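You operate a simulated robot arm through the tools that you are given. There is no shell and no other tool. Be economical: measure what you need, move in short steps, check, and stop when the job is done.

You are at the controls of a simulated robot arm. One attempt, no reset.

Task
Take the strip with the cream tab and leave it on the wooden bench. Then put the yellow dauber on the top of the wooden table. Then fetch the grey measuring jug and set it in the yellow pan. Then fetch the brown brush and set it on the wooden top by the silver turbo. Keep to this order. Set down upright: yellow dauber, grey measuring jug.

It is judged by the outcome, as a careful person would: the job done as asked, and still so three seconds after it is handed in. It fails if anything else is knocked over, pushed out of place, dropped, spilled or broken.

Robot
A 7-joint arm with a fingered hand on a trunk, on a base that drives. Base frame: it is fixed to the floor where the robot stands at the start and does not move with it; the origin is under the middle of the robot, x ahead of it, y to its left, z up; the surface under the hand at the start is at about z = 900. Units: mm, degrees, N and s.
With the tool pointing down near the work surface it reaches from about 200 to 660 mm from the robot's upright axis, wherever it stands. Its first joint turns from -115.0 to 115.0 degrees. Places, roughly: brown brush (9x4x6 cm) [500, -3100, 900]; grey measuring jug (13x6x12 cm) [500, -600, 900]; strip with the cream tab (15x3x5 cm) [500, 100, 900]; top of the wooden table [-3400, 400, 900]; wooden bench [-1000, 2700, 900]; wooden top by the silver turbo (22x46 cm) [-3360, -2800, 920]; yellow dauber (5x5x7 cm) [600, 700, 900]; yellow pan (36x27x12 cm) [600, -3600, 900]. Payload 3.1 kg.
Tool frame: the origin (TCP) lies between the finger pads and is the grasp point; the fingertips stand 22 mm ahead of it; z points along the fingers, y is the line along which they close. The gripper opens to 112 mm. The gripper's body begins 60 mm behind the TCP. The gripper is a hand of 3 fingers: y runs from the thumb to the fingers, the wrist lies at [0, 0, -218] in the tool frame.
Orientation is that of the tool frame in the base frame, as [roll, pitch, yaw] about the fixed x, y, z axes, in that order (R = Rz(yaw) Ry(pitch) Rx(roll)). With the fingers straight down and closing along the base's y, the tool's x points along the base's -x, its y along +y and its z along -z.

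Tools
- The arm moves only by the tool step_arm. Its argument "steps" is a list of rows, each a list of 6 numbers: the shift along the tool's x, y, z in mm, then the turn, a rotation vector about the tool's x, y, z in degrees. In form: [[dx, dy, dz, rx, ry, rz], ...]. A call has 1 to 10 rows; each row is the pose to reach, as a shift and turn from the pose commanded when the call began, along the tool's axes at that moment. Each row takes 0.2 s and may step no farther than 50 mm and 8.6 degrees from the row before; otherwise, the whole call is refused. Where a pose cannot be reached the arm comes as near as it can. A force on the tool above 40 N (or 10 N above the force at the start of the call, whichever is more), or a blocked arm, ends the call early, and 0.2 s more pass. In this call time passes only in rows, and 0.2 s behind the last. The reply holds the time, the measured pose of the TCP, the force on the tool along the base axes, the opening and the grip force, in the units named above and with some noise, with the torque about the TCP (base axes, N m) and any sound that the robot's microphone picked up.
- Cameras (640 x 400 px; columns grow to the right, rows downward): "scene" is now at [15.3, 147.5, 1635.7]; the picture's right is [-0.08, -1.00, 0.00], its down [-0.78, 0.06, -0.62] and it looks along [0.62, -0.05, -0.78] (base axes); focal length 262 px, centre (320, 200). "wrist" rides on the gripper at [66, 3, -80] in the tool frame; the picture's right is [-0.05, 1.00, 0.00], its down [-0.77, -0.04, -0.64] and it looks along [-0.64, -0.03, 0.77] (tool axes); focal length 275 px, centre (320, 200). There is no depth. A picture from a camera that has moved, and an enlarged one, comes with that camera's place and axes in the base frame and with its lens.
- grab_frame(camera): a new picture of that camera. It takes no simulated time.
- move_column(by): slides the trunk up (or, below 0, down) by that many mm; the arm and the scene camera ride with it, the base frame stays. It gives what a move gives, with no picture.
- roll_base(legs): drives the robot by 1 to 6 legs, each [ahead, left, turn to the left] in mm, mm and degrees, along the robot's own axes; the way and the turn of a leg run together, so that a leg with both is an arc; at most 1500 mm and 180 degrees a leg. The arm and the cameras ride along, it lands a little off, and it stops where it bumps. It gives what a move gives.
- set_fingers(finger1, finger2, thumb_bend): sets how far each is bent, from 0 (flat) to 1 (curled in); at 0.3 the hand is open as for a grip, at 0.7 the pads meet at the TCP. One left out holds its place. A second passes; each finger stops where it meets its share of the squeeze, and holds until it gets a number again. It is the only way to open and close the hand. It gives what a move gives, with no picture; readings hold the bend of each and the force on the fingers (four entries, about 0 where the hand has none), thumb and palm.
- aim_head(pan, tilt): turns the head with the scene camera to pan (to the left, within 155 degrees either way) and tilt (down, from -29 to 69), counted from straight ahead of the robot. It gives what a move gives.
- inspect(camera, box): a new picture of the part [left, top, right, bottom] of that camera's present view, enlarged. It takes no simulated time.
- sign_off(): hands the job in; it is judged then, once.

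Go step by step. Nothing tells you exact positions but the pictures and the camera data: compare them with the known pose of the tool, close in by small moves and look again before you grip or let go. The budget is 165 turns and 112 pictures, counting those below and the enlarged ones. Unless the task says otherwise, let go and move clear before handing in, and close with one line.

The tools are called after "Emit:" as name(argument=value, ...) on one line, values as JSON. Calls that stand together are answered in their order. step_arm: Moves the arm, as the interface text tells. Its arguments: {"type":"object","properties":{"steps":{"type":"array"}},"required":["steps"]} The other tools are called the same way: move_column (by) slides the trunk up or down; set_fingers (finger1, finger2, thumb_bend) moves the fingers one by one; roll_base (legs) drives the base; aim_head (pan, tilt) turns the head that bears the scene camera; grab_frame (camera) takes a picture; inspect (camera, box) takes an enlarged picture of a part of a camera's view; sign_off () hands the job in.

At the start:

```text
time_s: 0.0
position: [357.5, 222.6, 1247.0]
ee_rot: [180.0, 0.0, 180.0]
contact_force: [0.9, 0.8, -0.4]
ft_torque: [0.02, -0.01, 0.01]
grip_width: 111.8
gripper_force: 0.1
shape: jaw
bend: [0.3, 0.3, 0.3]
finger forces: [0.0, 0.0, 0.0, 0.1, 0.0, 0.0]
trunk travel left (down, up): [-775.0, 215.0]
robot x, y, heading: [-3.6, 3.1, 0.2]
head pan, tilt: [-4.7, 51.6]
```

scene: 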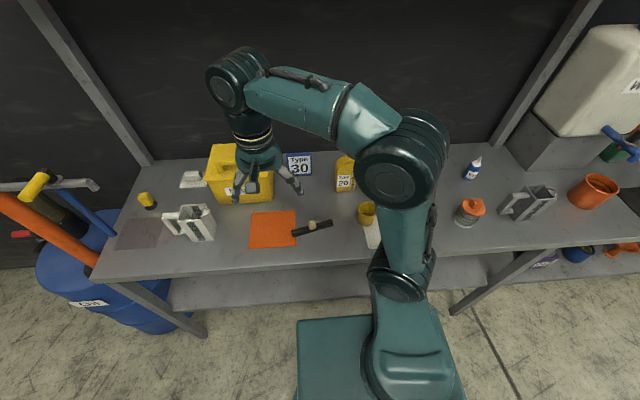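
wrist: 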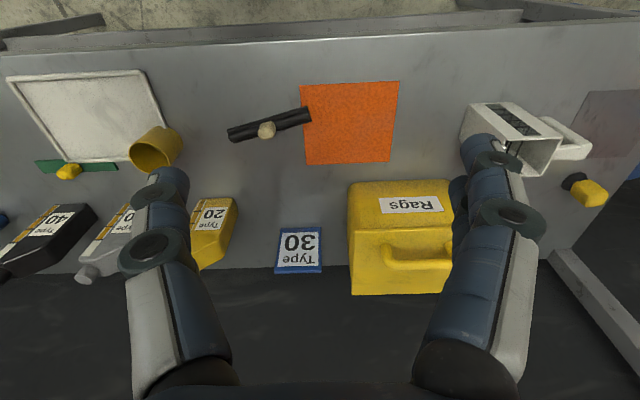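

I see the black strip with its cream tab at about [479, 133], lying mostly along y, next to the orange sheet. I'll look at it closer before I grip it.

Emit:
inspect(camera="wrist", box=[200, 70, 360, 170])

Emit:
inspect(camera="scene", box=[240, 180, 400, 280])

```text
4.00 times, centred on (280, 120) of wrist
camera zoom: at [290.7, 225.2, 1328.8], right [0.05, 1.0, 0.0], down [0.77, -0.04, 0.64], along [0.64, -0.03, -0.77], focal length 1101 px, centre (480, 520)
```

zoom: 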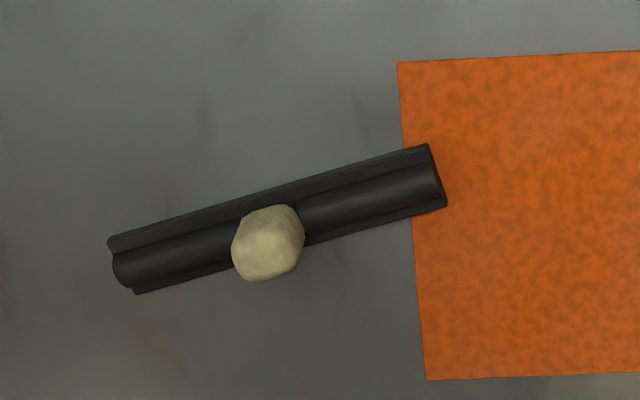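

```text
4.00 times, centred on (320, 230) of scene
camera zoom: at [15.3, 147.5, 1635.7], right [-0.08, -1.0, 0.0], down [-0.78, 0.06, -0.62], along [0.62, -0.05, -0.78], focal length 1047 px, centre (320, 80)
```

zoom: 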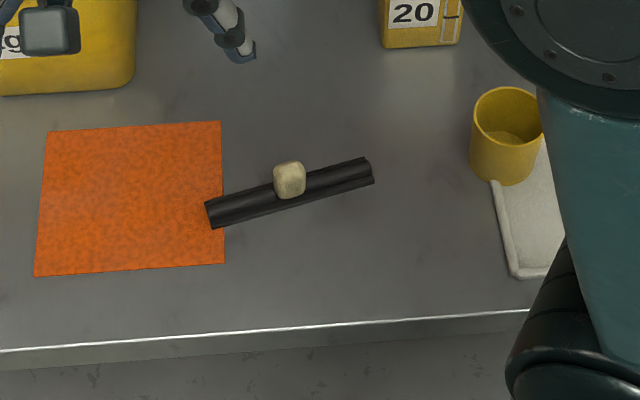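

The tab stands on a rail of about 3 cm. I'll grip across the rail at the tab, so I turn the hand about 78° and move over it.

Emit:
step_arm(steps=[[-12, -9, 15, 0, 0, 7.8], [-24, -18, 30, 0, 0, 15.6], [-36, -27, 45, 0, 0, 23.4], [-48, -36, 60, 0, 0, 31.2], [-60, -45, 75, 0, 0, 39], [-73, -54, 90, 0, 0, 46.8], [-85, -63, 105, 0, 0, 54.6], [-97, -72, 120, 0, 0, 62.4], [-109, -81, 135, 0, 0, 70.2], [-121, -90, 150, 0, 0, 78]])

Emit:
grab_frame(camera="wrist")

```text
time_s: 2.2
position: [478.2, 132.8, 1097.0]
ee_rot: [-180.0, 0.0, 101.9]
contact_force: [-0.4, -0.6, -0.5]
ft_torque: [-0.03, 0.02, -0.01]
grip_width: 112.0
gripper_force: 0.0
shape: jaw
bend: [0.3, 0.3, 0.3]
finger forces: [0.0, 0.1, 0.0, 0.1, 0.0, 0.0]
trunk travel left (down, up): [-775.0, 215.0]
robot x, y, heading: [0.9, 2.9, 0.2]
head pan, tilt: [-4.7, 51.6]
```

```text
107 pictures are left
camera wrist: at [467.4, 196.4, 1177.8], right [0.99, 0.16, 0.0], down [0.12, -0.76, 0.64], along [0.1, -0.63, -0.77], focal length 275 px, centre (320, 200)
```

wrist: 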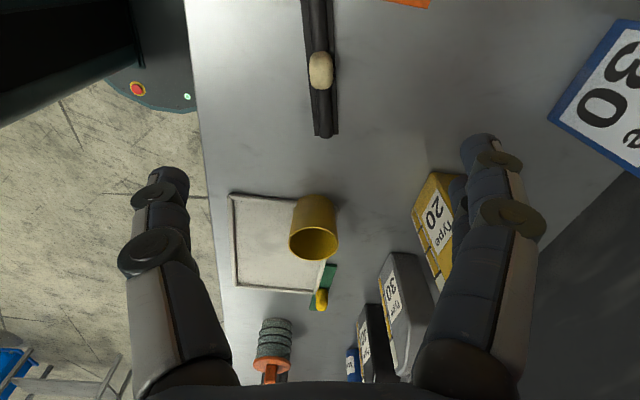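

The tab is right under the hand, and the strip is about 14° off the y axis. I'll correct the turn by 2° and go down.

Emit:
step_arm(steps=[[2, 0, 40, 0, 0, -1.9], [2, 0, 80, 0, 0, -1.9], [2, 0, 115, 0, 0, -1.9], [2, 0, 140, 0, 0, -1.9], [2, 0, 155, 0, 0, -1.9], [2, 0, 167, 0, 0, -1.9]])

Emit:
grab_frame(camera="wrist")

Emit:
grab_frame(camera="scene")

```text
time_s: 3.6
position: [477.0, 135.0, 930.2]
ee_rot: [179.9, -0.1, 103.9]
contact_force: [0.1, 0.7, 0.3]
ft_torque: [0.02, -0.02, 0.01]
grip_width: 111.9
gripper_force: 0.1
shape: jaw
bend: [0.3, 0.3, 0.3]
finger forces: [0.0, 0.0, 0.1, 0.0, 0.0, 0.0]
trunk travel left (down, up): [-775.0, 215.0]
robot x, y, heading: [-1.9, -0.8, 0.2]
head pan, tilt: [-4.7, 51.6]
```

```text
106 pictures are left
camera wrist: at [464.2, 198.6, 1011.6], right [0.98, 0.19, 0.0], down [0.15, -0.76, 0.64], along [0.12, -0.62, -0.77], focal length 275 px, centre (320, 200)
```

wrist: 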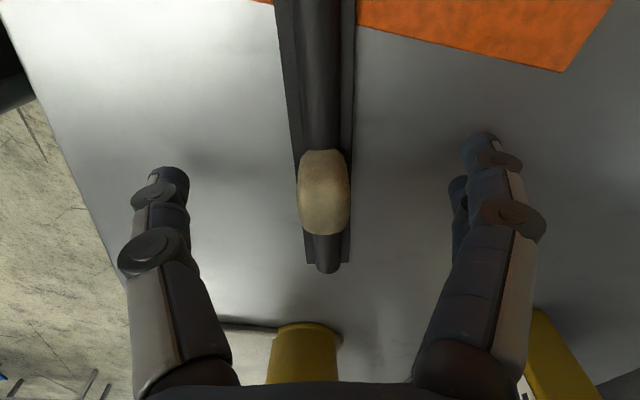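

```text
105 pictures are left
camera scene: at [15.7, 147.9, 1635.6], right [-0.08, -1.0, 0.0], down [-0.78, 0.06, -0.62], along [0.62, -0.05, -0.78], focal length 262 px, centre (320, 200)
```

scene: 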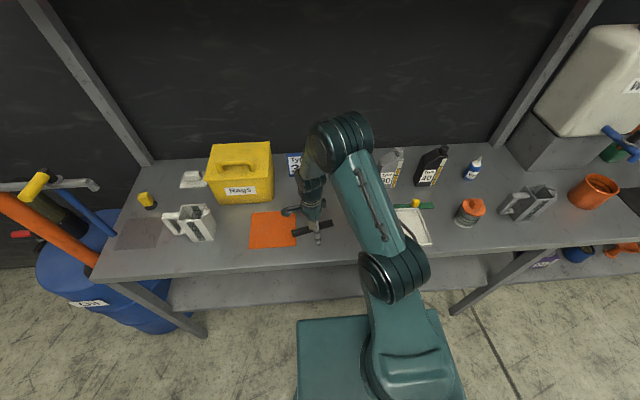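

The tab sits centred between the fingers, so I close the hand.

Emit:
set_fingers(finger1=0.7, finger2=0.7, thumb_bend=0.7)

Emit:
grab_frame(camera="wrist")

```text
time_s: 4.6
position: [477.0, 134.7, 930.7]
ee_rot: [180.0, -0.1, 103.9]
contact_force: [-0.4, -0.3, -0.8]
ft_torque: [0.01, 0.01, 0.0]
grip_width: 16.7
gripper_force: 7.0
shape: fingers
bend: [0.65, 0.65, 0.66]
finger forces: [3.4, 3.4, 0.0, 0.0, 6.8, 0.0]
trunk travel left (down, up): [-775.0, 215.0]
robot x, y, heading: [2.5, -0.1, 0.1]
head pan, tilt: [-4.7, 51.6]
```

```text
104 pictures are left
camera wrist: at [464.0, 198.3, 1012.0], right [0.98, 0.19, 0.0], down [0.15, -0.76, 0.64], along [0.12, -0.62, -0.77], focal length 275 px, centre (320, 200)
```

wrist: 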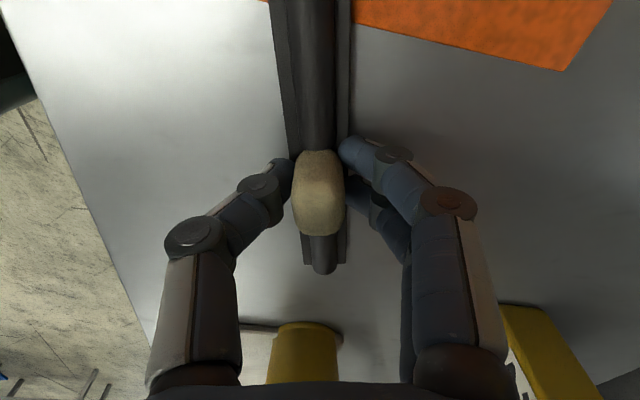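

The fingers hold it with 7 N. I'll lift a little and check that it comes along.

Emit:
step_arm(steps=[[0, 0, -15, 0, 0, 0], [0, 0, -35, 0, 0, 0], [0, 0, -60, 0, 0, 0]])

Emit:
grab_frame(camera="wrist")

```text
time_s: 5.4
position: [478.2, 135.2, 990.6]
ee_rot: [-180.0, 0.0, 103.9]
contact_force: [0.9, 0.1, 0.1]
ft_torque: [-0.02, 0.0, 0.05]
grip_width: 16.4
gripper_force: 6.3
shape: fingers
bend: [0.65, 0.65, 0.66]
finger forces: [3.4, 3.4, 0.1, 0.1, 6.7, 0.1]
trunk travel left (down, up): [-775.0, 215.0]
robot x, y, heading: [-0.9, -1.3, 0.1]
head pan, tilt: [-4.7, 51.6]
```

```text
103 pictures are left
camera wrist: at [464.4, 200.1, 1072.0], right [0.98, 0.19, 0.0], down [0.15, -0.76, 0.64], along [0.12, -0.62, -0.77], focal length 275 px, centre (320, 200)
```

wrist: 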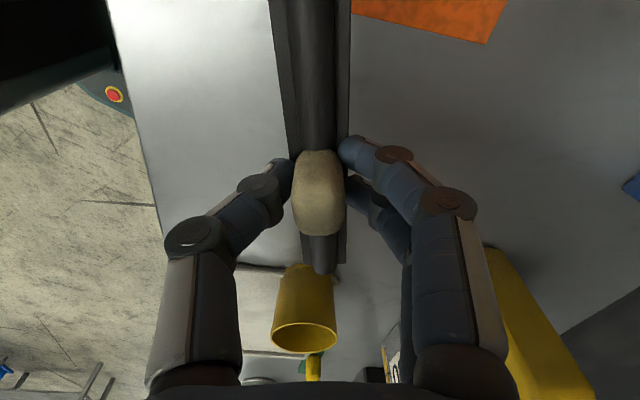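

The strip is held and lifted. I'll raise and tuck the arm, then look around for the way to the bench.

Emit:
step_arm(steps=[[0, 0, -45, 0, 0, 0], [0, 0, -90, 0, 0, 0], [0, 0, -135, 0, 0, 0], [6, -25, -170, 0, 0, 0], [14, -60, -190, 0, 0, 0], [24, -97, -200, 0, 0, 0]])

Emit:
aim_head(pan=90, tilt=25)

Emit:
grab_frame(camera="scene")

Emit:
aim_head(pan=150, tilt=25)

Emit:
grab_frame(camera="scene")

Emit:
aim_head(pan=-120, tilt=25)

Emit:
grab_frame(camera="scene")

```text
time_s: 6.8
position: [374.7, 135.6, 1191.6]
ee_rot: [179.8, 0.0, 103.9]
contact_force: [-0.6, 0.2, -0.8]
ft_torque: [-0.01, 0.04, -0.02]
grip_width: 16.7
gripper_force: 6.7
shape: fingers
bend: [0.65, 0.65, 0.66]
finger forces: [3.3, 3.4, 0.0, 0.1, 6.6, 0.0]
trunk travel left (down, up): [-775.0, 215.0]
robot x, y, heading: [2.1, 0.5, -0.0]
head pan, tilt: [-4.7, 51.6]
```

```text
time_s: 8.5
position: [376.5, 135.4, 1191.1]
ee_rot: [180.0, 0.0, 103.9]
contact_force: [0.9, 0.0, -0.2]
ft_torque: [-0.04, -0.01, 0.01]
grip_width: 16.5
gripper_force: 6.1
shape: fingers
bend: [0.65, 0.65, 0.66]
finger forces: [3.3, 3.3, 0.1, 0.0, 6.7, 0.1]
trunk travel left (down, up): [-775.0, 215.0]
robot x, y, heading: [1.4, -0.6, -0.0]
head pan, tilt: [90.0, 25.0]
```

```text
102 pictures are left
camera scene: at [-59.8, 245.8, 1675.2], right [1.0, 0.0, 0.0], down [0.0, -0.42, -0.91], along [0.0, 0.91, -0.42], focal length 262 px, centre (320, 200)
```

scene: 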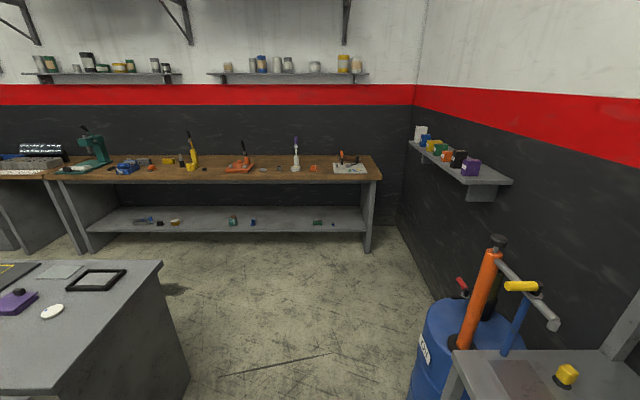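

```text
time_s: 9.8
position: [376.3, 134.7, 1190.8]
ee_rot: [180.0, 0.0, 103.9]
contact_force: [-0.5, -0.6, -1.1]
ft_torque: [0.01, 0.01, -0.01]
grip_width: 16.6
gripper_force: 7.3
shape: fingers
bend: [0.65, 0.65, 0.66]
finger forces: [3.3, 3.2, 0.0, 0.0, 6.5, 0.0]
trunk travel left (down, up): [-775.0, 215.0]
robot x, y, heading: [-5.3, -3.3, -0.3]
head pan, tilt: [150.0, 25.0]
```

```text
101 pictures are left
camera scene: at [-139.7, 199.8, 1675.3], right [0.5, 0.87, 0.0], down [0.37, -0.21, -0.91], along [-0.78, 0.45, -0.42], focal length 262 px, centre (320, 200)
```

scene: 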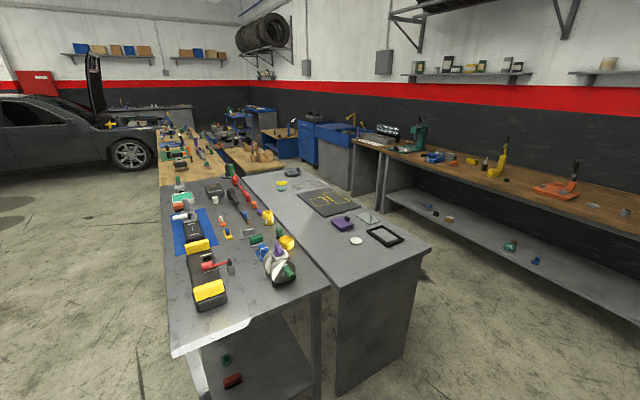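

```text
time_s: 13.5
position: [376.0, 135.1, 1191.7]
ee_rot: [179.9, 0.0, 103.9]
contact_force: [-0.3, 0.0, -0.4]
ft_torque: [-0.02, 0.01, 0.01]
grip_width: 16.8
gripper_force: 6.3
shape: fingers
bend: [0.65, 0.65, 0.66]
finger forces: [3.3, 3.2, 0.1, 0.0, 6.7, 0.0]
trunk travel left (down, up): [-775.0, 215.0]
robot x, y, heading: [-2.3, -1.6, -0.1]
head pan, tilt: [-120.0, 25.0]
```

```text
100 pictures are left
camera scene: at [-106.0, 73.8, 1675.3], right [-0.87, 0.5, 0.0], down [0.21, 0.37, -0.91], along [-0.45, -0.79, -0.42], focal length 262 px, centre (320, 200)
```

scene: 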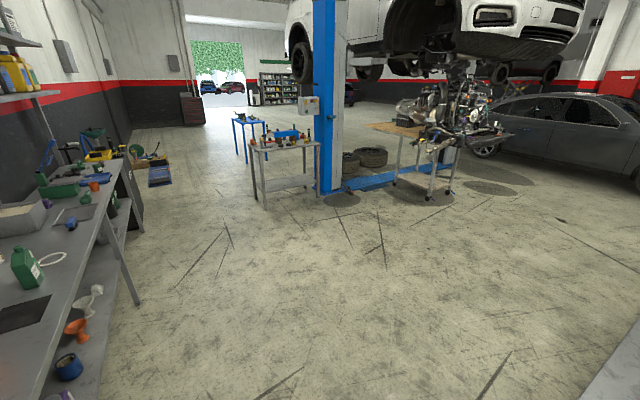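

The wooden bench runs along the left wall (front edge y≈2330, x from about -2260 to 440). The way between the grey tables and the work bench is free, so I'll drive there facing it.

Emit:
roll_base(legs=[[-200, 0, 0], [0, 0, 90], [1000, 0, 0], [850, 0, 0], [0, 800, 0]])

Emit:
aim_head(pan=0, tilt=45)

Emit:
grab_frame(camera="scene")

Emit:
grab_frame(camera="wrist")

```text
time_s: 31.7
position: [-1077.7, 2246.5, 1191.0]
ee_rot: [180.0, 0.0, -168.7]
contact_force: [0.4, -0.9, 0.3]
ft_torque: [-0.02, 0.0, 0.0]
grip_width: 16.1
gripper_force: 6.5
shape: fingers
bend: [0.65, 0.65, 0.67]
finger forces: [3.1, 3.3, 0.0, 0.1, 6.3, 0.1]
trunk travel left (down, up): [-775.0, 215.0]
robot x, y, heading: [-959.7, 1861.6, 87.4]
head pan, tilt: [-120.0, 25.0]
```

```text
time_s: 33.7
position: [-1078.1, 2245.8, 1190.4]
ee_rot: [180.0, 0.0, -168.6]
contact_force: [0.6, -0.5, 0.0]
ft_torque: [-0.01, 0.05, -0.01]
grip_width: 16.3
gripper_force: 6.3
shape: fingers
bend: [0.65, 0.65, 0.67]
finger forces: [3.2, 3.1, 0.0, 0.0, 6.2, 0.1]
trunk travel left (down, up): [-775.0, 215.0]
robot x, y, heading: [-960.3, 1864.7, 87.4]
head pan, tilt: [0.0, 45.0]
```

```text
99 pictures are left
camera scene: at [-1111.2, 1892.8, 1644.7], right [1.0, -0.05, 0.0], down [-0.03, -0.71, -0.71], along [0.03, 0.71, -0.71], focal length 262 px, centre (320, 200)
```

scene: 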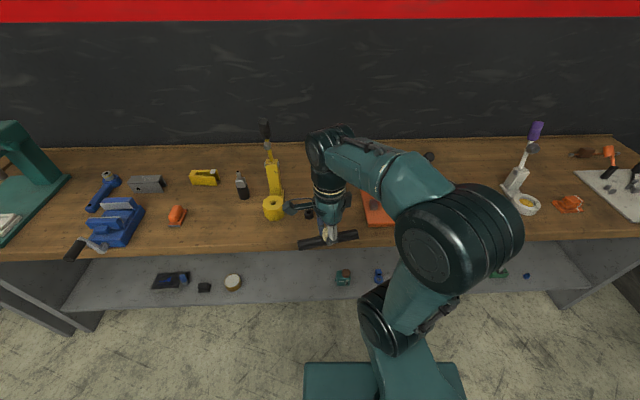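

```text
98 pictures are left
camera wrist: at [-1143.5, 2235.4, 1271.6], right [-0.15, 0.99, 0.0], down [0.76, 0.12, 0.64], along [0.63, 0.1, -0.77], focal length 275 px, centre (320, 200)
```

wrist: 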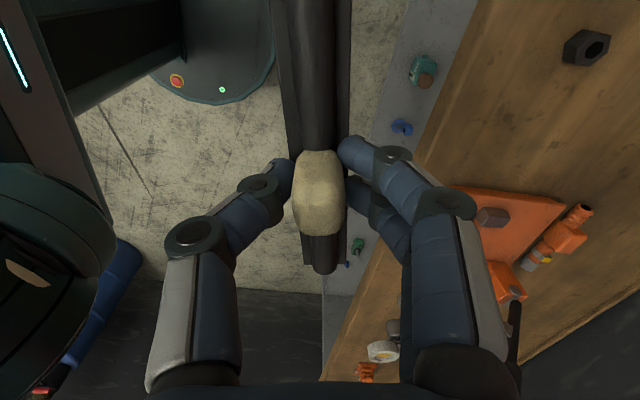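

I see a free stretch of bench in front of the robot, between the yellow crimper with its black nut and the orange plate. I'll drive 120 mm closer and square up.

Emit:
roll_base(legs=[[120, -50, 2.6]])

Emit:
grab_frame(camera="scene")

Emit:
grab_frame(camera="wrist")

```text
time_s: 34.9
position: [-1043.5, 2358.0, 1190.7]
ee_rot: [179.9, 0.0, -166.1]
contact_force: [0.0, 0.1, 0.2]
ft_torque: [-0.03, 0.01, -0.02]
grip_width: 16.2
gripper_force: 6.0
shape: fingers
bend: [0.65, 0.65, 0.67]
finger forces: [3.1, 3.3, 0.0, 0.0, 6.4, 0.0]
trunk travel left (down, up): [-775.0, 215.0]
robot x, y, heading: [-909.5, 1983.1, 89.6]
head pan, tilt: [0.0, 45.0]
```

```text
97 pictures are left
camera scene: at [-1060.8, 2003.7, 1644.7], right [1.0, 0.0, 0.0], down [0.0, -0.71, -0.71], along [0.0, 0.71, -0.71], focal length 262 px, centre (320, 200)
```

scene: 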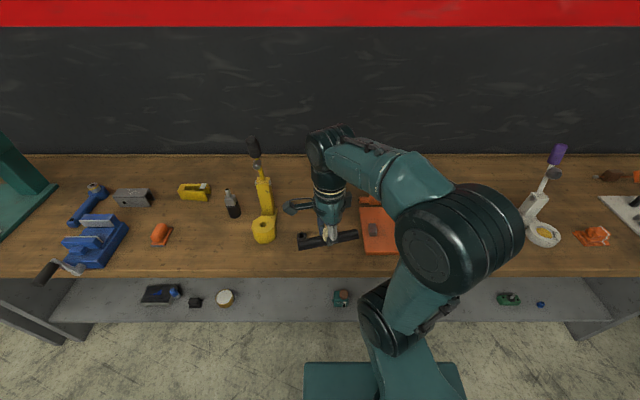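

```text
96 pictures are left
camera wrist: at [-1108.0, 2344.5, 1271.6], right [-0.19, 0.98, 0.0], down [0.76, 0.15, 0.64], along [0.62, 0.12, -0.77], focal length 275 px, centre (320, 200)
```

wrist: 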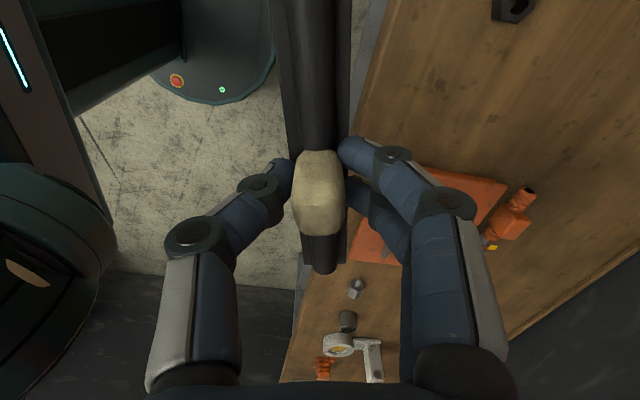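

The spot at about [-1037, 2492] is free. I'll move over it, square the strip to the edge and go down to just above the wood.

Emit:
step_arm(steps=[[-13, 43, 0, 0, 0, 7], [-25, 86, 0, 0, 0, 14], [-38, 129, 20, 0, 0, 14], [-38, 129, 65, 0, 0, 14], [-38, 129, 110, 0, 0, 14], [-38, 129, 155, 0, 0, 14], [-38, 129, 195, 0, 0, 14], [-38, 129, 225, 0, 0, 14], [-38, 129, 245, 0, 0, 14]])

Emit:
grab_frame(camera="wrist")

Emit:
grab_frame(camera="scene")

```text
time_s: 36.9
position: [-1035.6, 2491.2, 943.7]
ee_rot: [-180.0, 0.0, 179.7]
contact_force: [0.0, 0.6, -1.1]
ft_torque: [-0.01, 0.02, 0.0]
grip_width: 16.2
gripper_force: 6.8
shape: fingers
bend: [0.65, 0.65, 0.67]
finger forces: [3.0, 3.1, 0.0, 0.0, 6.3, 0.0]
trunk travel left (down, up): [-775.0, 215.0]
robot x, y, heading: [-908.2, 1981.8, 90.0]
head pan, tilt: [0.0, 45.0]
```

```text
95 pictures are left
camera wrist: at [-1102.5, 2494.5, 1024.8], right [0.05, 1.0, 0.0], down [0.77, -0.04, 0.64], along [0.64, -0.03, -0.77], focal length 275 px, centre (320, 200)
```

wrist: 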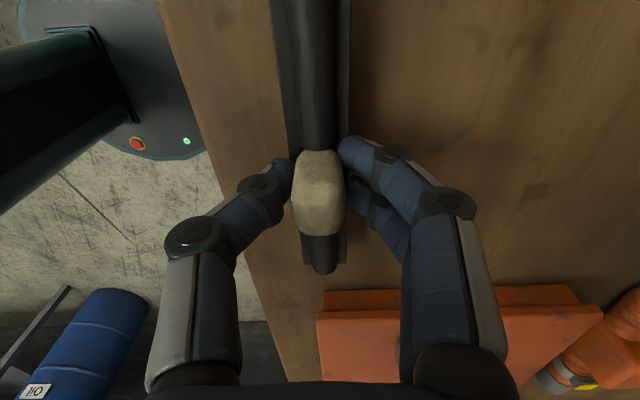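

```text
94 pictures are left
camera scene: at [-1061.1, 2003.9, 1644.7], right [1.0, 0.0, 0.0], down [0.0, -0.71, -0.71], along [0.0, 0.71, -0.71], focal length 262 px, centre (320, 200)
```

scene: 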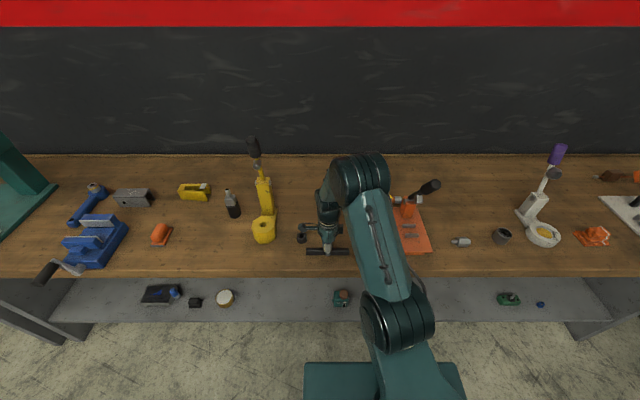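

The strip is just above the wood with space on all sides. I lower it in small steps until it touches.

Emit:
step_arm(steps=[[0, 0, 3, 0, 0, 0], [0, 0, 6, 0, 0, 0], [0, 0, 9, 0, 0, 0], [0, 0, 11, 0, 0, 0], [0, 0, 12, 0, 0, 0]])

Emit:
grab_frame(camera="wrist")

```text
time_s: 38.1
position: [-1035.7, 2493.5, 933.4]
ee_rot: [-179.9, 0.0, 179.8]
contact_force: [0.4, -0.3, -0.5]
ft_torque: [0.02, -0.01, 0.01]
grip_width: 16.1
gripper_force: 6.8
shape: fingers
bend: [0.65, 0.65, 0.67]
finger forces: [3.1, 3.2, 0.0, 0.0, 6.3, 0.0]
trunk travel left (down, up): [-775.0, 215.0]
robot x, y, heading: [-904.8, 1976.7, 89.8]
head pan, tilt: [0.0, 45.0]
```

```text
93 pictures are left
camera wrist: at [-1103.1, 2495.0, 1014.1], right [0.05, 1.0, 0.0], down [0.77, -0.04, 0.64], along [0.64, -0.03, -0.77], focal length 275 px, centre (320, 200)
```

wrist: 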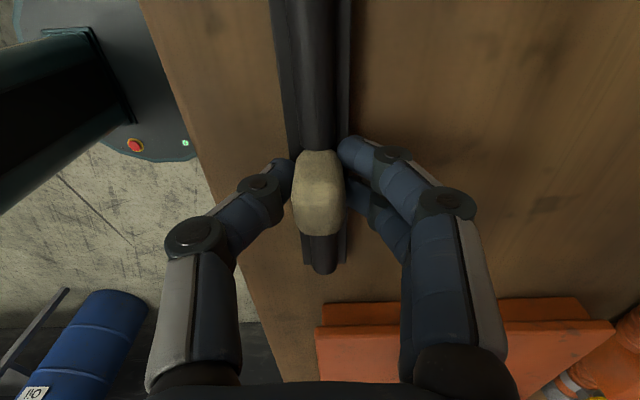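

Emit:
step_arm(steps=[[0, 0, 1, 0, 0, 0], [0, 0, 2, 0, 0, 0], [0, 0, 3, 0, 0, 0], [0, 0, 4, 0, 0, 0]])

```text
time_s: 39.1
position: [-1036.8, 2491.9, 929.2]
ee_rot: [-179.9, 0.1, 179.8]
contact_force: [-0.2, 0.4, 1.4]
ft_torque: [-0.02, 0.02, 0.01]
grip_width: 16.1
gripper_force: 6.8
shape: fingers
bend: [0.65, 0.65, 0.67]
finger forces: [3.3, 3.3, 0.0, 0.0, 6.4, 0.0]
trunk travel left (down, up): [-775.0, 215.0]
robot x, y, heading: [-906.3, 1979.9, 89.8]
head pan, tilt: [0.0, 45.0]
```

There are the first signs of contact, so I go two more millimetres.

Emit:
step_arm(steps=[[0, 0, 1, 0, 0, 0], [0, 0, 2, 0, 0, 0]])

```text
time_s: 39.7
position: [-1036.3, 2492.5, 929.1]
ee_rot: [179.9, 0.0, 179.9]
contact_force: [-1.1, 2.1, 11.8]
ft_torque: [0.15, 0.03, 0.05]
grip_width: 15.7
gripper_force: 12.0
shape: fingers
bend: [0.66, 0.67, 0.67]
finger forces: [7.6, 7.8, 0.0, 0.0, 7.7, 0.0]
trunk travel left (down, up): [-775.0, 215.0]
robot x, y, heading: [-907.3, 1980.4, 90.0]
head pan, tilt: [0.0, 45.0]
```

The strip rests on the wood with 12 N of contact. I open the hand gently and lift off.

Emit:
set_fingers(finger1=0.5, finger2=0.5, thumb_bend=0.5)

Emit:
set_fingers(finger1=0.35, finger2=0.35, thumb_bend=0.35)

Emit:
step_arm(steps=[[0, 0, -20, 0, 0, 0], [0, 0, -50, 0, 0, 0], [0, 0, -95, 0, 0, 0], [0, 0, -140, 0, 0, 0], [0, 0, -185, 0, 0, 0], [0, 0, -230, 0, 0, 0], [0, -30, -260, 0, 0, 0], [0, -70, -270, 0, 0, 0], [0, -115, -270, 0, 0, 0], [0, -150, -270, 0, 0, 0]])

Emit:
grab_frame(camera="scene")

```text
time_s: 40.7
position: [-1036.2, 2491.6, 926.9]
ee_rot: [-180.0, 0.1, 179.7]
contact_force: [1.0, 0.2, 5.3]
ft_torque: [-0.08, -0.01, 0.04]
grip_width: 52.3
gripper_force: 2.2
shape: fingers
bend: [0.51, 0.51, 0.51]
finger forces: [0.9, 0.9, 0.0, 0.0, 3.0, 0.0]
trunk travel left (down, up): [-775.0, 215.0]
robot x, y, heading: [-906.5, 1979.6, 89.7]
head pan, tilt: [0.0, 45.0]
```

```text
time_s: 41.7
position: [-1035.2, 2491.6, 927.6]
ee_rot: [-179.9, 0.0, 179.8]
contact_force: [-1.0, -0.7, -0.1]
ft_torque: [-0.02, 0.01, 0.01]
grip_width: 97.4
gripper_force: 0.1
shape: fingers
bend: [0.35, 0.35, 0.35]
finger forces: [0.0, 0.0, 0.1, 0.1, 0.0, 0.0]
trunk travel left (down, up): [-775.0, 215.0]
robot x, y, heading: [-910.9, 1984.7, 89.9]
head pan, tilt: [0.0, 45.0]
```

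```text
time_s: 43.9
position: [-1035.7, 2338.7, 1198.0]
ee_rot: [-180.0, 0.0, 179.8]
contact_force: [0.2, -0.7, -0.5]
ft_torque: [0.01, 0.02, 0.03]
grip_width: 97.5
gripper_force: 0.0
shape: fingers
bend: [0.35, 0.35, 0.35]
finger forces: [0.1, 0.0, 0.0, 0.0, 0.0, 0.0]
trunk travel left (down, up): [-775.0, 215.0]
robot x, y, heading: [-905.3, 1979.4, 90.0]
head pan, tilt: [0.0, 45.0]
```

```text
92 pictures are left
camera scene: at [-1059.6, 2002.3, 1644.8], right [1.0, 0.0, 0.0], down [0.0, -0.71, -0.71], along [0.0, 0.71, -0.71], focal length 262 px, centre (320, 200)
```

scene: 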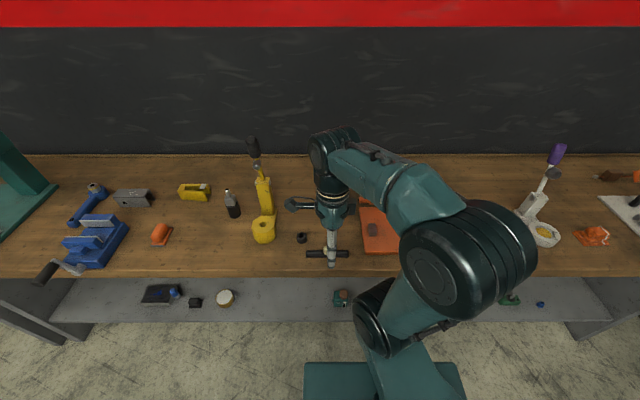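

The strip lies on the bench and is clear of everything else. Next I drive back to the first work bench, to its left end where the dauber stands.

Emit:
roll_base(legs=[[-60, 0, 0], [0, -800, 0], [-900, 0, 0], [-400, 0, 0], [0, 0, -90]])

Emit:
grab_frame(camera="scene")

Emit:
grab_frame(camera="wrist")

```text
time_s: 59.1
position: [235.1, 734.9, 1197.2]
ee_rot: [180.0, 0.0, 88.5]
contact_force: [0.5, -0.5, 0.1]
ft_torque: [0.0, -0.01, 0.0]
grip_width: 97.4
gripper_force: 0.1
shape: fingers
bend: [0.35, 0.35, 0.35]
finger forces: [0.0, 0.0, 0.0, 0.1, 0.0, 0.1]
trunk travel left (down, up): [-775.0, 215.0]
robot x, y, heading: [-130.5, 613.5, -1.5]
head pan, tilt: [0.0, 45.0]
```

```text
91 pictures are left
camera scene: at [-102.9, 765.8, 1644.7], right [-0.02, -1.0, 0.0], down [-0.71, 0.02, -0.71], along [0.71, -0.02, -0.71], focal length 262 px, centre (320, 200)
```

scene: 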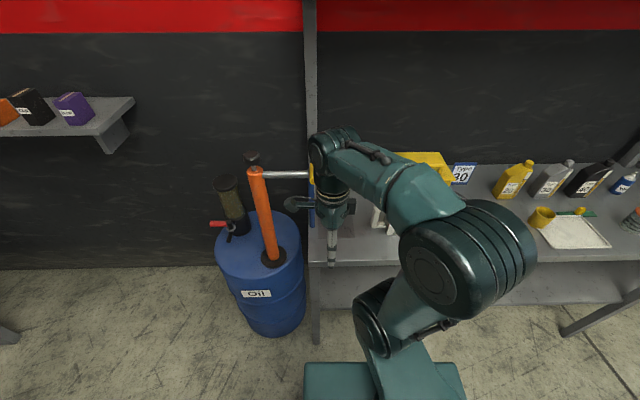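

```text
90 pictures are left
camera wrist: at [239.3, 799.9, 1278.9], right [1.0, -0.07, 0.0], down [-0.06, -0.77, 0.64], along [-0.05, -0.63, -0.77], focal length 275 px, centre (320, 200)
```

wrist: 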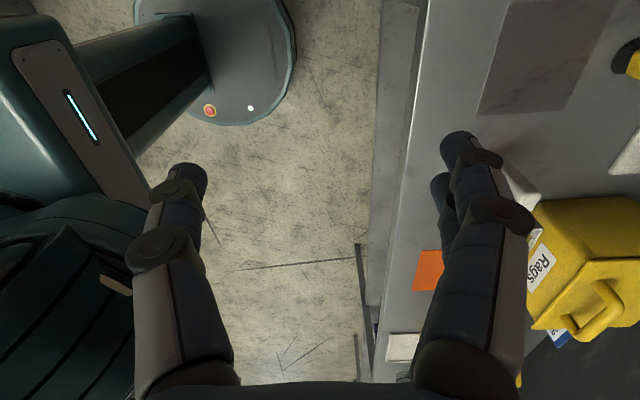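

The pump's chrome spout seems to reach over the bench near the dauber at about z 1090–1180. I'll move the hand to the right so the head camera can see that corner.

Emit:
step_arm(steps=[[-45, 0, 0, 0, 0, 0], [-90, 0, 0, 0, 0, 0], [-135, 0, 0, 0, 0, 0], [-180, 0, 0, 0, 0, 0], [-225, 0, 0, 0, 0, 0], [-270, 0, 0, 0, 0, 0]])

Emit:
grab_frame(camera="scene")

Emit:
grab_frame(camera="wrist")

```text
time_s: 60.5
position: [227.4, 463.2, 1198.7]
ee_rot: [180.0, -0.1, 88.5]
contact_force: [-0.9, -0.1, 0.5]
ft_torque: [0.0, 0.0, -0.02]
grip_width: 97.4
gripper_force: 0.1
shape: fingers
bend: [0.35, 0.35, 0.35]
finger forces: [0.2, 0.1, 0.1, 0.0, 0.0, 0.0]
trunk travel left (down, up): [-775.0, 215.0]
robot x, y, heading: [-129.3, 614.9, -1.3]
head pan, tilt: [0.0, 45.0]
```

```text
89 pictures are left
camera scene: at [-103.1, 763.7, 1644.9], right [-0.02, -1.0, 0.0], down [-0.71, 0.02, -0.71], along [0.71, -0.02, -0.71], focal length 262 px, centre (320, 200)
```

scene: 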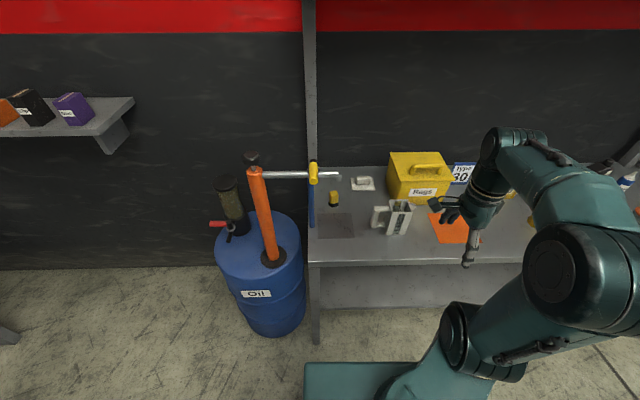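

```text
88 pictures are left
camera wrist: at [232.5, 528.4, 1279.8], right [1.0, -0.07, 0.0], down [-0.06, -0.77, 0.64], along [-0.05, -0.63, -0.77], focal length 275 px, centre (320, 200)
```

wrist: 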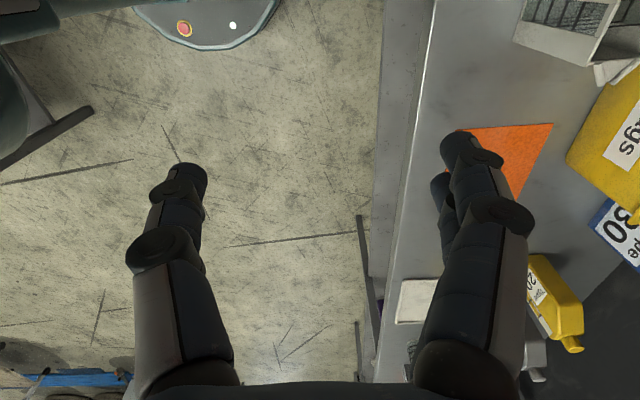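

Emit:
inspect(camera="scene", box=[240, 145, 440, 270])

```text
3.20 times, centred on (340, 208) of scene
camera zoom: at [-103.1, 763.7, 1644.9], right [-0.02, -1.0, 0.0], down [-0.71, 0.02, -0.71], along [0.71, -0.02, -0.71], focal length 837 px, centre (256, 176)
```

zoom: 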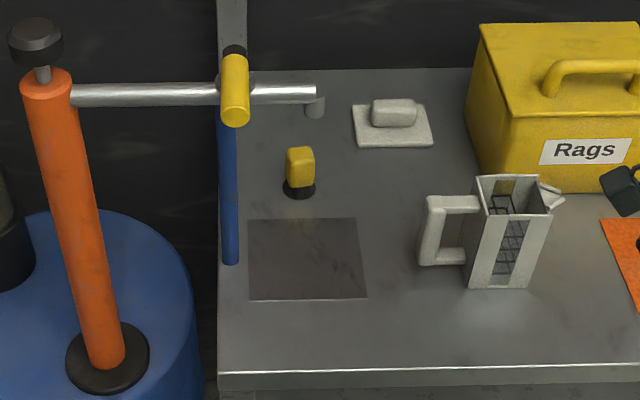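

The dauber stands at about [612, 690], with the pump's bent spout just above and in front of it. I'll shift the base to the right to get a second view that fixes the spout's place.

Emit:
roll_base(legs=[[60, -250, 1.4]])

Emit:
inspect(camera="scene", box=[140, 120, 340, 245])

```text
time_s: 62.3
position: [287.7, 225.6, 1199.2]
ee_rot: [-179.9, 0.0, 89.9]
contact_force: [0.1, -0.3, -0.4]
ft_torque: [0.01, 0.0, -0.01]
grip_width: 97.1
gripper_force: 0.0
shape: fingers
bend: [0.35, 0.35, 0.35]
finger forces: [0.0, 0.0, 0.0, 0.0, 0.1, 0.0]
trunk travel left (down, up): [-775.0, 215.0]
robot x, y, heading: [-70.4, 369.1, -0.1]
head pan, tilt: [0.0, 45.0]
```

```text
3.20 times, centred on (240, 182) of scene
camera zoom: at [-49.4, 518.8, 1644.7], right [0.0, -1.0, 0.0], down [-0.71, 0.0, -0.71], along [0.71, 0.0, -0.71], focal length 837 px, centre (576, 256)
```

zoom: 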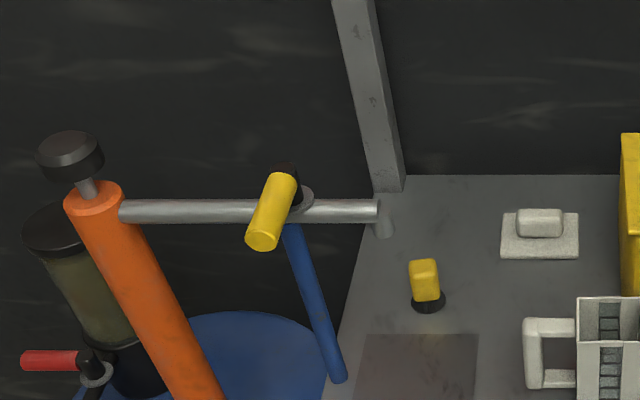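

Triangulated, the spout end is at about [497, 692, 1128] and the dauber at [613, 692]. I'll lean the hand 35° to the right so the wrist and forearm stay well clear of the spout; first I drive closer and move over.

Emit:
roll_base(legs=[[80, 80, 0]])

Emit:
step_arm(steps=[[25, 36, 0, 0, 0, 0], [50, 72, 0, 0, 0, 0], [75, 108, 0, 0, 0, 0], [100, 144, 0, 0, 0, 0], [125, 180, 0, 0, 0, 0], [150, 216, 0, 0, 0, 0], [170, 240, 0, 0, 0, 0]])

Emit:
grab_frame(camera="scene")

```text
time_s: 63.5
position: [369.9, 307.0, 1199.1]
ee_rot: [180.0, 0.0, 89.9]
contact_force: [-1.0, -0.3, -0.8]
ft_torque: [0.0, 0.02, -0.02]
grip_width: 97.8
gripper_force: 0.1
shape: fingers
bend: [0.35, 0.35, 0.35]
finger forces: [0.0, 0.1, 0.1, 0.0, 0.1, 0.0]
trunk travel left (down, up): [-775.0, 215.0]
robot x, y, heading: [8.3, 446.1, 0.1]
head pan, tilt: [0.0, 45.0]
```

```text
time_s: 65.1
position: [609.6, 477.2, 1195.9]
ee_rot: [-179.7, 0.1, 89.8]
contact_force: [1.3, 0.3, -0.3]
ft_torque: [-0.01, -0.01, -0.03]
grip_width: 97.5
gripper_force: 0.0
shape: fingers
bend: [0.35, 0.35, 0.35]
finger forces: [0.0, 0.0, 0.0, 0.0, 0.0, 0.0]
trunk travel left (down, up): [-775.0, 215.0]
robot x, y, heading: [9.7, 443.2, -0.0]
head pan, tilt: [0.0, 45.0]
```

```text
85 pictures are left
camera scene: at [32.3, 601.2, 1644.5], right [0.0, -1.0, 0.0], down [-0.71, 0.0, -0.71], along [0.71, 0.0, -0.71], focal length 262 px, centre (320, 200)
```

scene: 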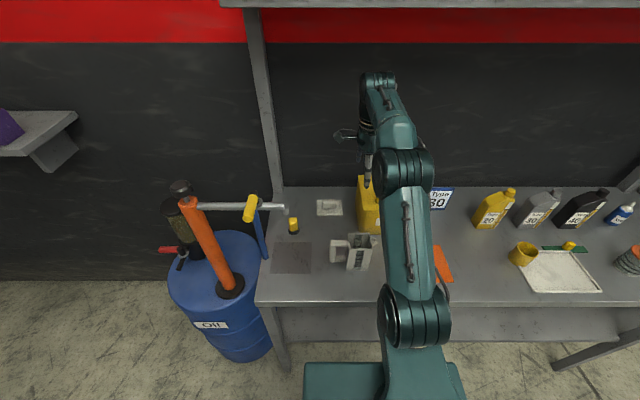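

The path is free. Now I lean the hand and go to the pre-grasp pose beside the dauber.

Emit:
step_arm(steps=[[20, 0, 10, 0, 7, 0], [45, 0, 25, 0, 14, 0], [70, 1, 50, 0, 21, 0], [100, 2, 85, 0, 28, 0], [129, 3, 125, 0, 35, 0]])

Emit:
grab_frame(camera="wrist")

Emit:
grab_frame(camera="scene")

```text
time_s: 66.3
position: [612.7, 604.4, 1073.3]
ee_rot: [-180.0, -35.0, 89.8]
contact_force: [1.3, 0.6, -0.4]
ft_torque: [0.01, 0.01, -0.02]
grip_width: 97.6
gripper_force: 0.1
shape: fingers
bend: [0.35, 0.35, 0.35]
finger forces: [0.1, 0.0, 0.1, 0.0, 0.0, 0.0]
trunk travel left (down, up): [-775.0, 215.0]
robot x, y, heading: [10.7, 443.7, 0.0]
head pan, tilt: [0.0, 45.0]
```

```text
84 pictures are left
camera wrist: at [615.7, 611.0, 1177.5], right [1.0, -0.04, -0.03], down [-0.04, -1.0, 0.08], along [-0.03, -0.08, -1.0], focal length 275 px, centre (320, 200)
```

wrist: 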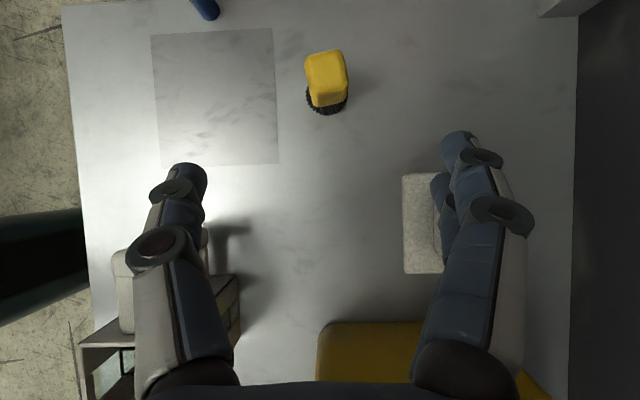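

```text
83 pictures are left
camera scene: at [31.9, 600.0, 1644.7], right [0.0, -1.0, 0.0], down [-0.71, 0.0, -0.71], along [0.71, 0.0, -0.71], focal length 262 px, centre (320, 200)
```

scene: 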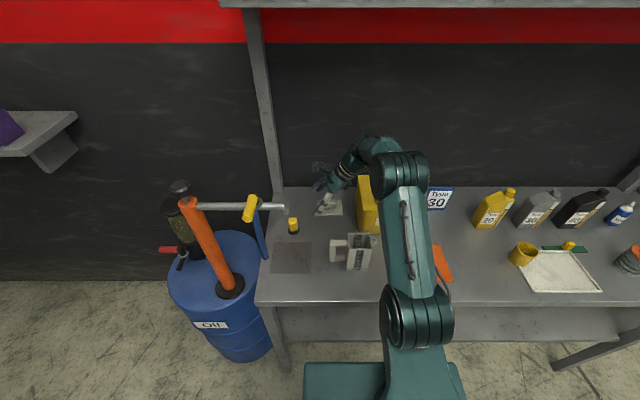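

The dauber is at [617, 686], its yellow block about 30 mm wide. I advance along the tool axis to it.

Emit:
step_arm(steps=[[-1, 2, 40, 0, 0, 0], [-2, 3, 75, 0, 0, 0], [-3, 4, 105, 0, 0, 0], [-4, 4.3, 130, 0, 0, 0], [-4, 4.3, 147, 0, 0, 0]])

Emit:
grab_frame(camera="wrist")

Emit:
inspect(camera="scene", box=[220, 120, 420, 245])

```text
time_s: 67.5
position: [617.3, 687.1, 951.1]
ee_rot: [-180.0, -35.0, 89.9]
contact_force: [-0.4, -0.7, 0.3]
ft_torque: [-0.01, 0.0, 0.0]
grip_width: 97.6
gripper_force: 0.0
shape: fingers
bend: [0.35, 0.35, 0.35]
finger forces: [0.0, 0.0, 0.0, 0.1, 0.1, 0.1]
trunk travel left (down, up): [-775.0, 215.0]
robot x, y, heading: [11.3, 445.3, -0.2]
head pan, tilt: [0.0, 45.0]
```

```text
82 pictures are left
camera wrist: at [620.4, 695.5, 1055.5], right [1.0, -0.04, -0.03], down [-0.04, -1.0, 0.08], along [-0.03, -0.08, -1.0], focal length 275 px, centre (320, 200)
```

wrist: 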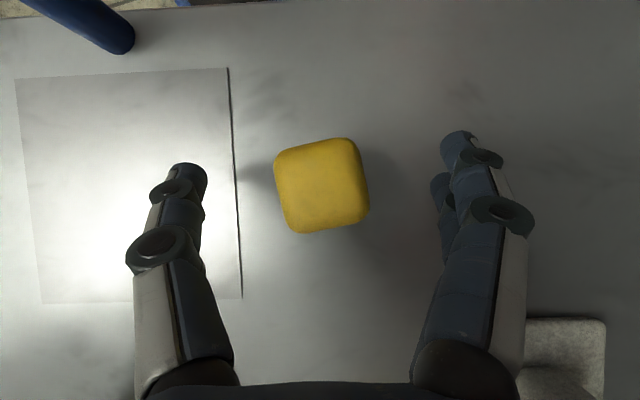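

```text
3.20 times, centred on (320, 182) of scene
camera zoom: at [30.9, 600.4, 1644.6], right [0.0, -1.0, 0.0], down [-0.71, 0.0, -0.71], along [0.71, 0.0, -0.71], focal length 837 px, centre (320, 256)
```

zoom: 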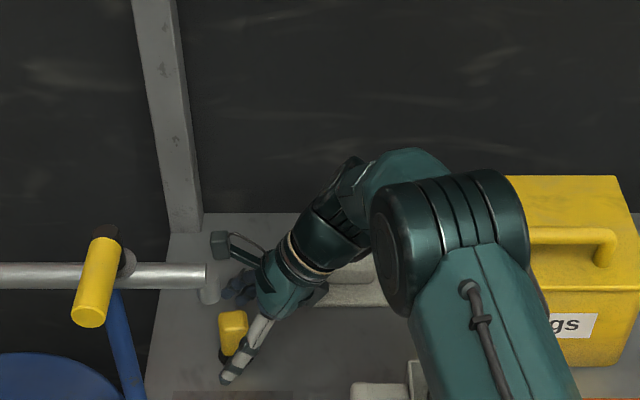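

The block is centred but turned about 9°. I turn the hand to match and then close.

Emit:
step_arm(steps=[[1, 0, 1, 2.6, 0, -3.7], [2.5, 0, 1.7, 5.2, 0, -7.4]])

Emit:
set_fingers(finger1=0.7, finger2=0.7, thumb_bend=0.7)

Emit:
grab_frame(camera="wrist")

```text
time_s: 68.1
position: [618.0, 692.2, 950.1]
ee_rot: [180.0, -35.0, 99.1]
contact_force: [-0.4, 0.3, 0.3]
ft_torque: [0.02, -0.01, -0.01]
grip_width: 97.5
gripper_force: 0.0
shape: fingers
bend: [0.35, 0.35, 0.35]
finger forces: [0.0, 0.0, 0.1, 0.0, 0.1, 0.1]
trunk travel left (down, up): [-775.0, 215.0]
robot x, y, heading: [8.5, 448.1, -0.1]
head pan, tilt: [0.0, 45.0]
```

```text
time_s: 69.1
position: [617.2, 691.4, 950.6]
ee_rot: [180.0, -35.0, 99.0]
contact_force: [-0.1, 0.2, -1.0]
ft_torque: [0.0, 0.0, 0.0]
grip_width: 27.2
gripper_force: 11.1
shape: fingers
bend: [0.62, 0.62, 0.64]
finger forces: [5.5, 5.6, 0.0, 0.0, 11.2, 0.0]
trunk travel left (down, up): [-775.0, 215.0]
robot x, y, heading: [10.2, 445.0, 0.2]
head pan, tilt: [0.0, 45.0]
```

```text
80 pictures are left
camera wrist: at [619.1, 698.8, 1055.3], right [0.99, 0.12, -0.03], down [0.12, -0.99, 0.08], along [-0.02, -0.08, -1.0], focal length 275 px, centre (320, 200)
```

wrist: 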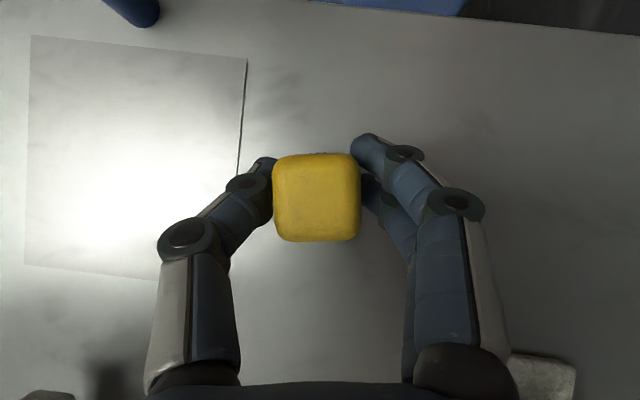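

It is held firmly with 11 N. I lift it and draw back along the hand's axis, away from the spout.

Emit:
step_arm(steps=[[12, 0, -17, 0, 0, 0], [23, 0, -33, 0, 0, 0], [23, 0, -75, 0, 0, 0], [23, 0, -120, 0, 0, 0], [23, 0, -165, 0, 0, 0], [23, 0, -210, 0, 0, 0], [50, 0, -240, 0, 0, 0]])

Emit:
grab_frame(camera="scene")

```text
time_s: 70.7
position: [624.1, 594.0, 1176.6]
ee_rot: [-180.0, -34.9, 98.9]
contact_force: [-0.1, 0.1, -0.7]
ft_torque: [-0.04, -0.01, -0.03]
grip_width: 26.7
gripper_force: 11.1
shape: fingers
bend: [0.62, 0.62, 0.64]
finger forces: [5.3, 5.5, 0.0, 0.0, 11.0, 0.0]
out of reach, approached as far as the arm can: row 7
trunk travel left (down, up): [-775.0, 215.0]
robot x, y, heading: [7.6, 442.0, 0.0]
head pan, tilt: [0.0, 45.0]
```

```text
79 pictures are left
camera scene: at [29.3, 600.8, 1644.6], right [0.0, -1.0, 0.0], down [-0.71, 0.0, -0.71], along [0.71, 0.0, -0.71], focal length 262 px, centre (320, 200)
```

scene: 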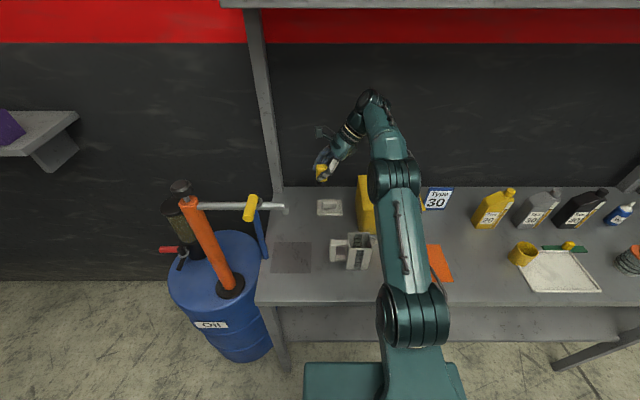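

The dauber is up and clear. I tuck the arm in, keeping the hand's lean so the dauber stays upright.

Emit:
step_arm(steps=[[-10, -44, -11, 0, 0, 0], [-20, -88, -22, 0, 0, 0], [-31, -133, -34, 0, 0, 0], [-41, -178, -45, 0, 0, 0], [-52, -222, -57, 0, 0, 0], [-62, -267, -68, 0, 0, 0]])

Emit:
aim_head(pan=150, tilt=20)

Emit:
grab_frame(camera="scene")

Emit:
aim_head(pan=-150, tilt=20)

Emit:
grab_frame(camera="scene")

```text
time_s: 72.1
position: [371.6, 464.1, 1197.3]
ee_rot: [179.8, -35.0, 99.1]
contact_force: [-0.8, 0.2, -0.4]
ft_torque: [-0.02, -0.01, -0.04]
grip_width: 26.6
gripper_force: 10.2
shape: fingers
bend: [0.62, 0.62, 0.64]
finger forces: [5.1, 5.5, 0.2, 0.0, 10.9, 0.0]
trunk travel left (down, up): [-775.0, 215.0]
robot x, y, heading: [8.3, 446.4, -0.1]
head pan, tilt: [0.0, 45.0]
```

```text
time_s: 74.5
position: [375.4, 466.0, 1197.0]
ee_rot: [-179.9, -35.0, 98.9]
contact_force: [0.0, 0.0, -0.5]
ft_torque: [0.04, 0.0, 0.02]
grip_width: 26.5
gripper_force: 11.0
shape: fingers
bend: [0.62, 0.62, 0.64]
finger forces: [5.1, 5.5, 0.0, 0.1, 10.9, 0.0]
trunk travel left (down, up): [-775.0, 215.0]
robot x, y, heading: [8.9, 449.2, -0.3]
head pan, tilt: [150.0, 20.0]
```

```text
78 pictures are left
camera scene: at [-131.3, 646.3, 1683.4], right [0.5, 0.87, 0.0], down [0.3, -0.17, -0.94], along [-0.81, 0.47, -0.34], focal length 262 px, centre (320, 200)
```

scene: 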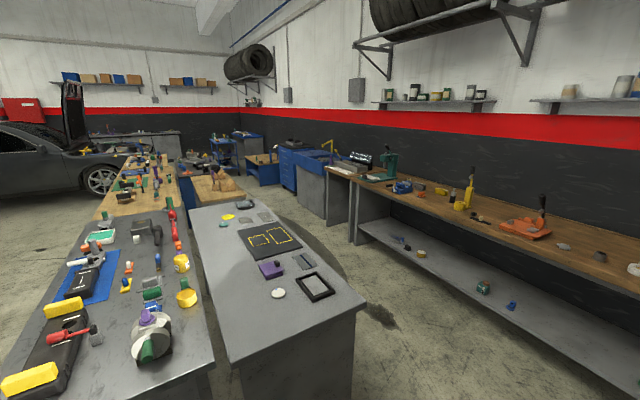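

```text
time_s: 78.6
position: [374.5, 465.7, 1196.0]
ee_rot: [180.0, -35.0, 99.0]
contact_force: [0.7, -0.4, -1.3]
ft_torque: [0.01, 0.03, 0.01]
grip_width: 26.2
gripper_force: 10.6
shape: fingers
bend: [0.62, 0.62, 0.64]
finger forces: [5.0, 5.4, 0.0, 0.0, 10.8, 0.0]
trunk travel left (down, up): [-775.0, 215.0]
robot x, y, heading: [9.3, 446.0, -0.5]
head pan, tilt: [-150.0, 20.0]
```

```text
77 pictures are left
camera scene: at [-131.2, 553.0, 1683.4], right [-0.5, 0.87, 0.0], down [0.3, 0.17, -0.94], along [-0.81, -0.47, -0.34], focal length 262 px, centre (320, 200)
```

scene: 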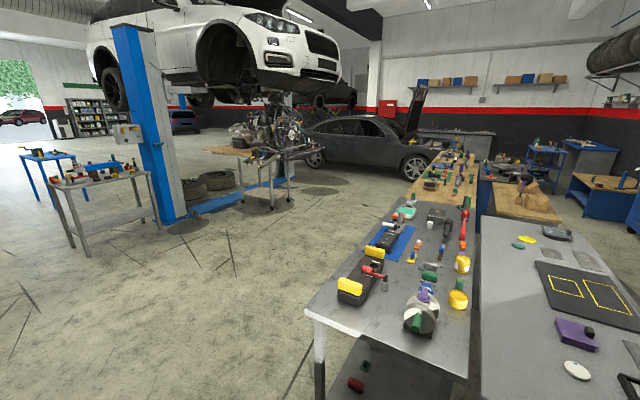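

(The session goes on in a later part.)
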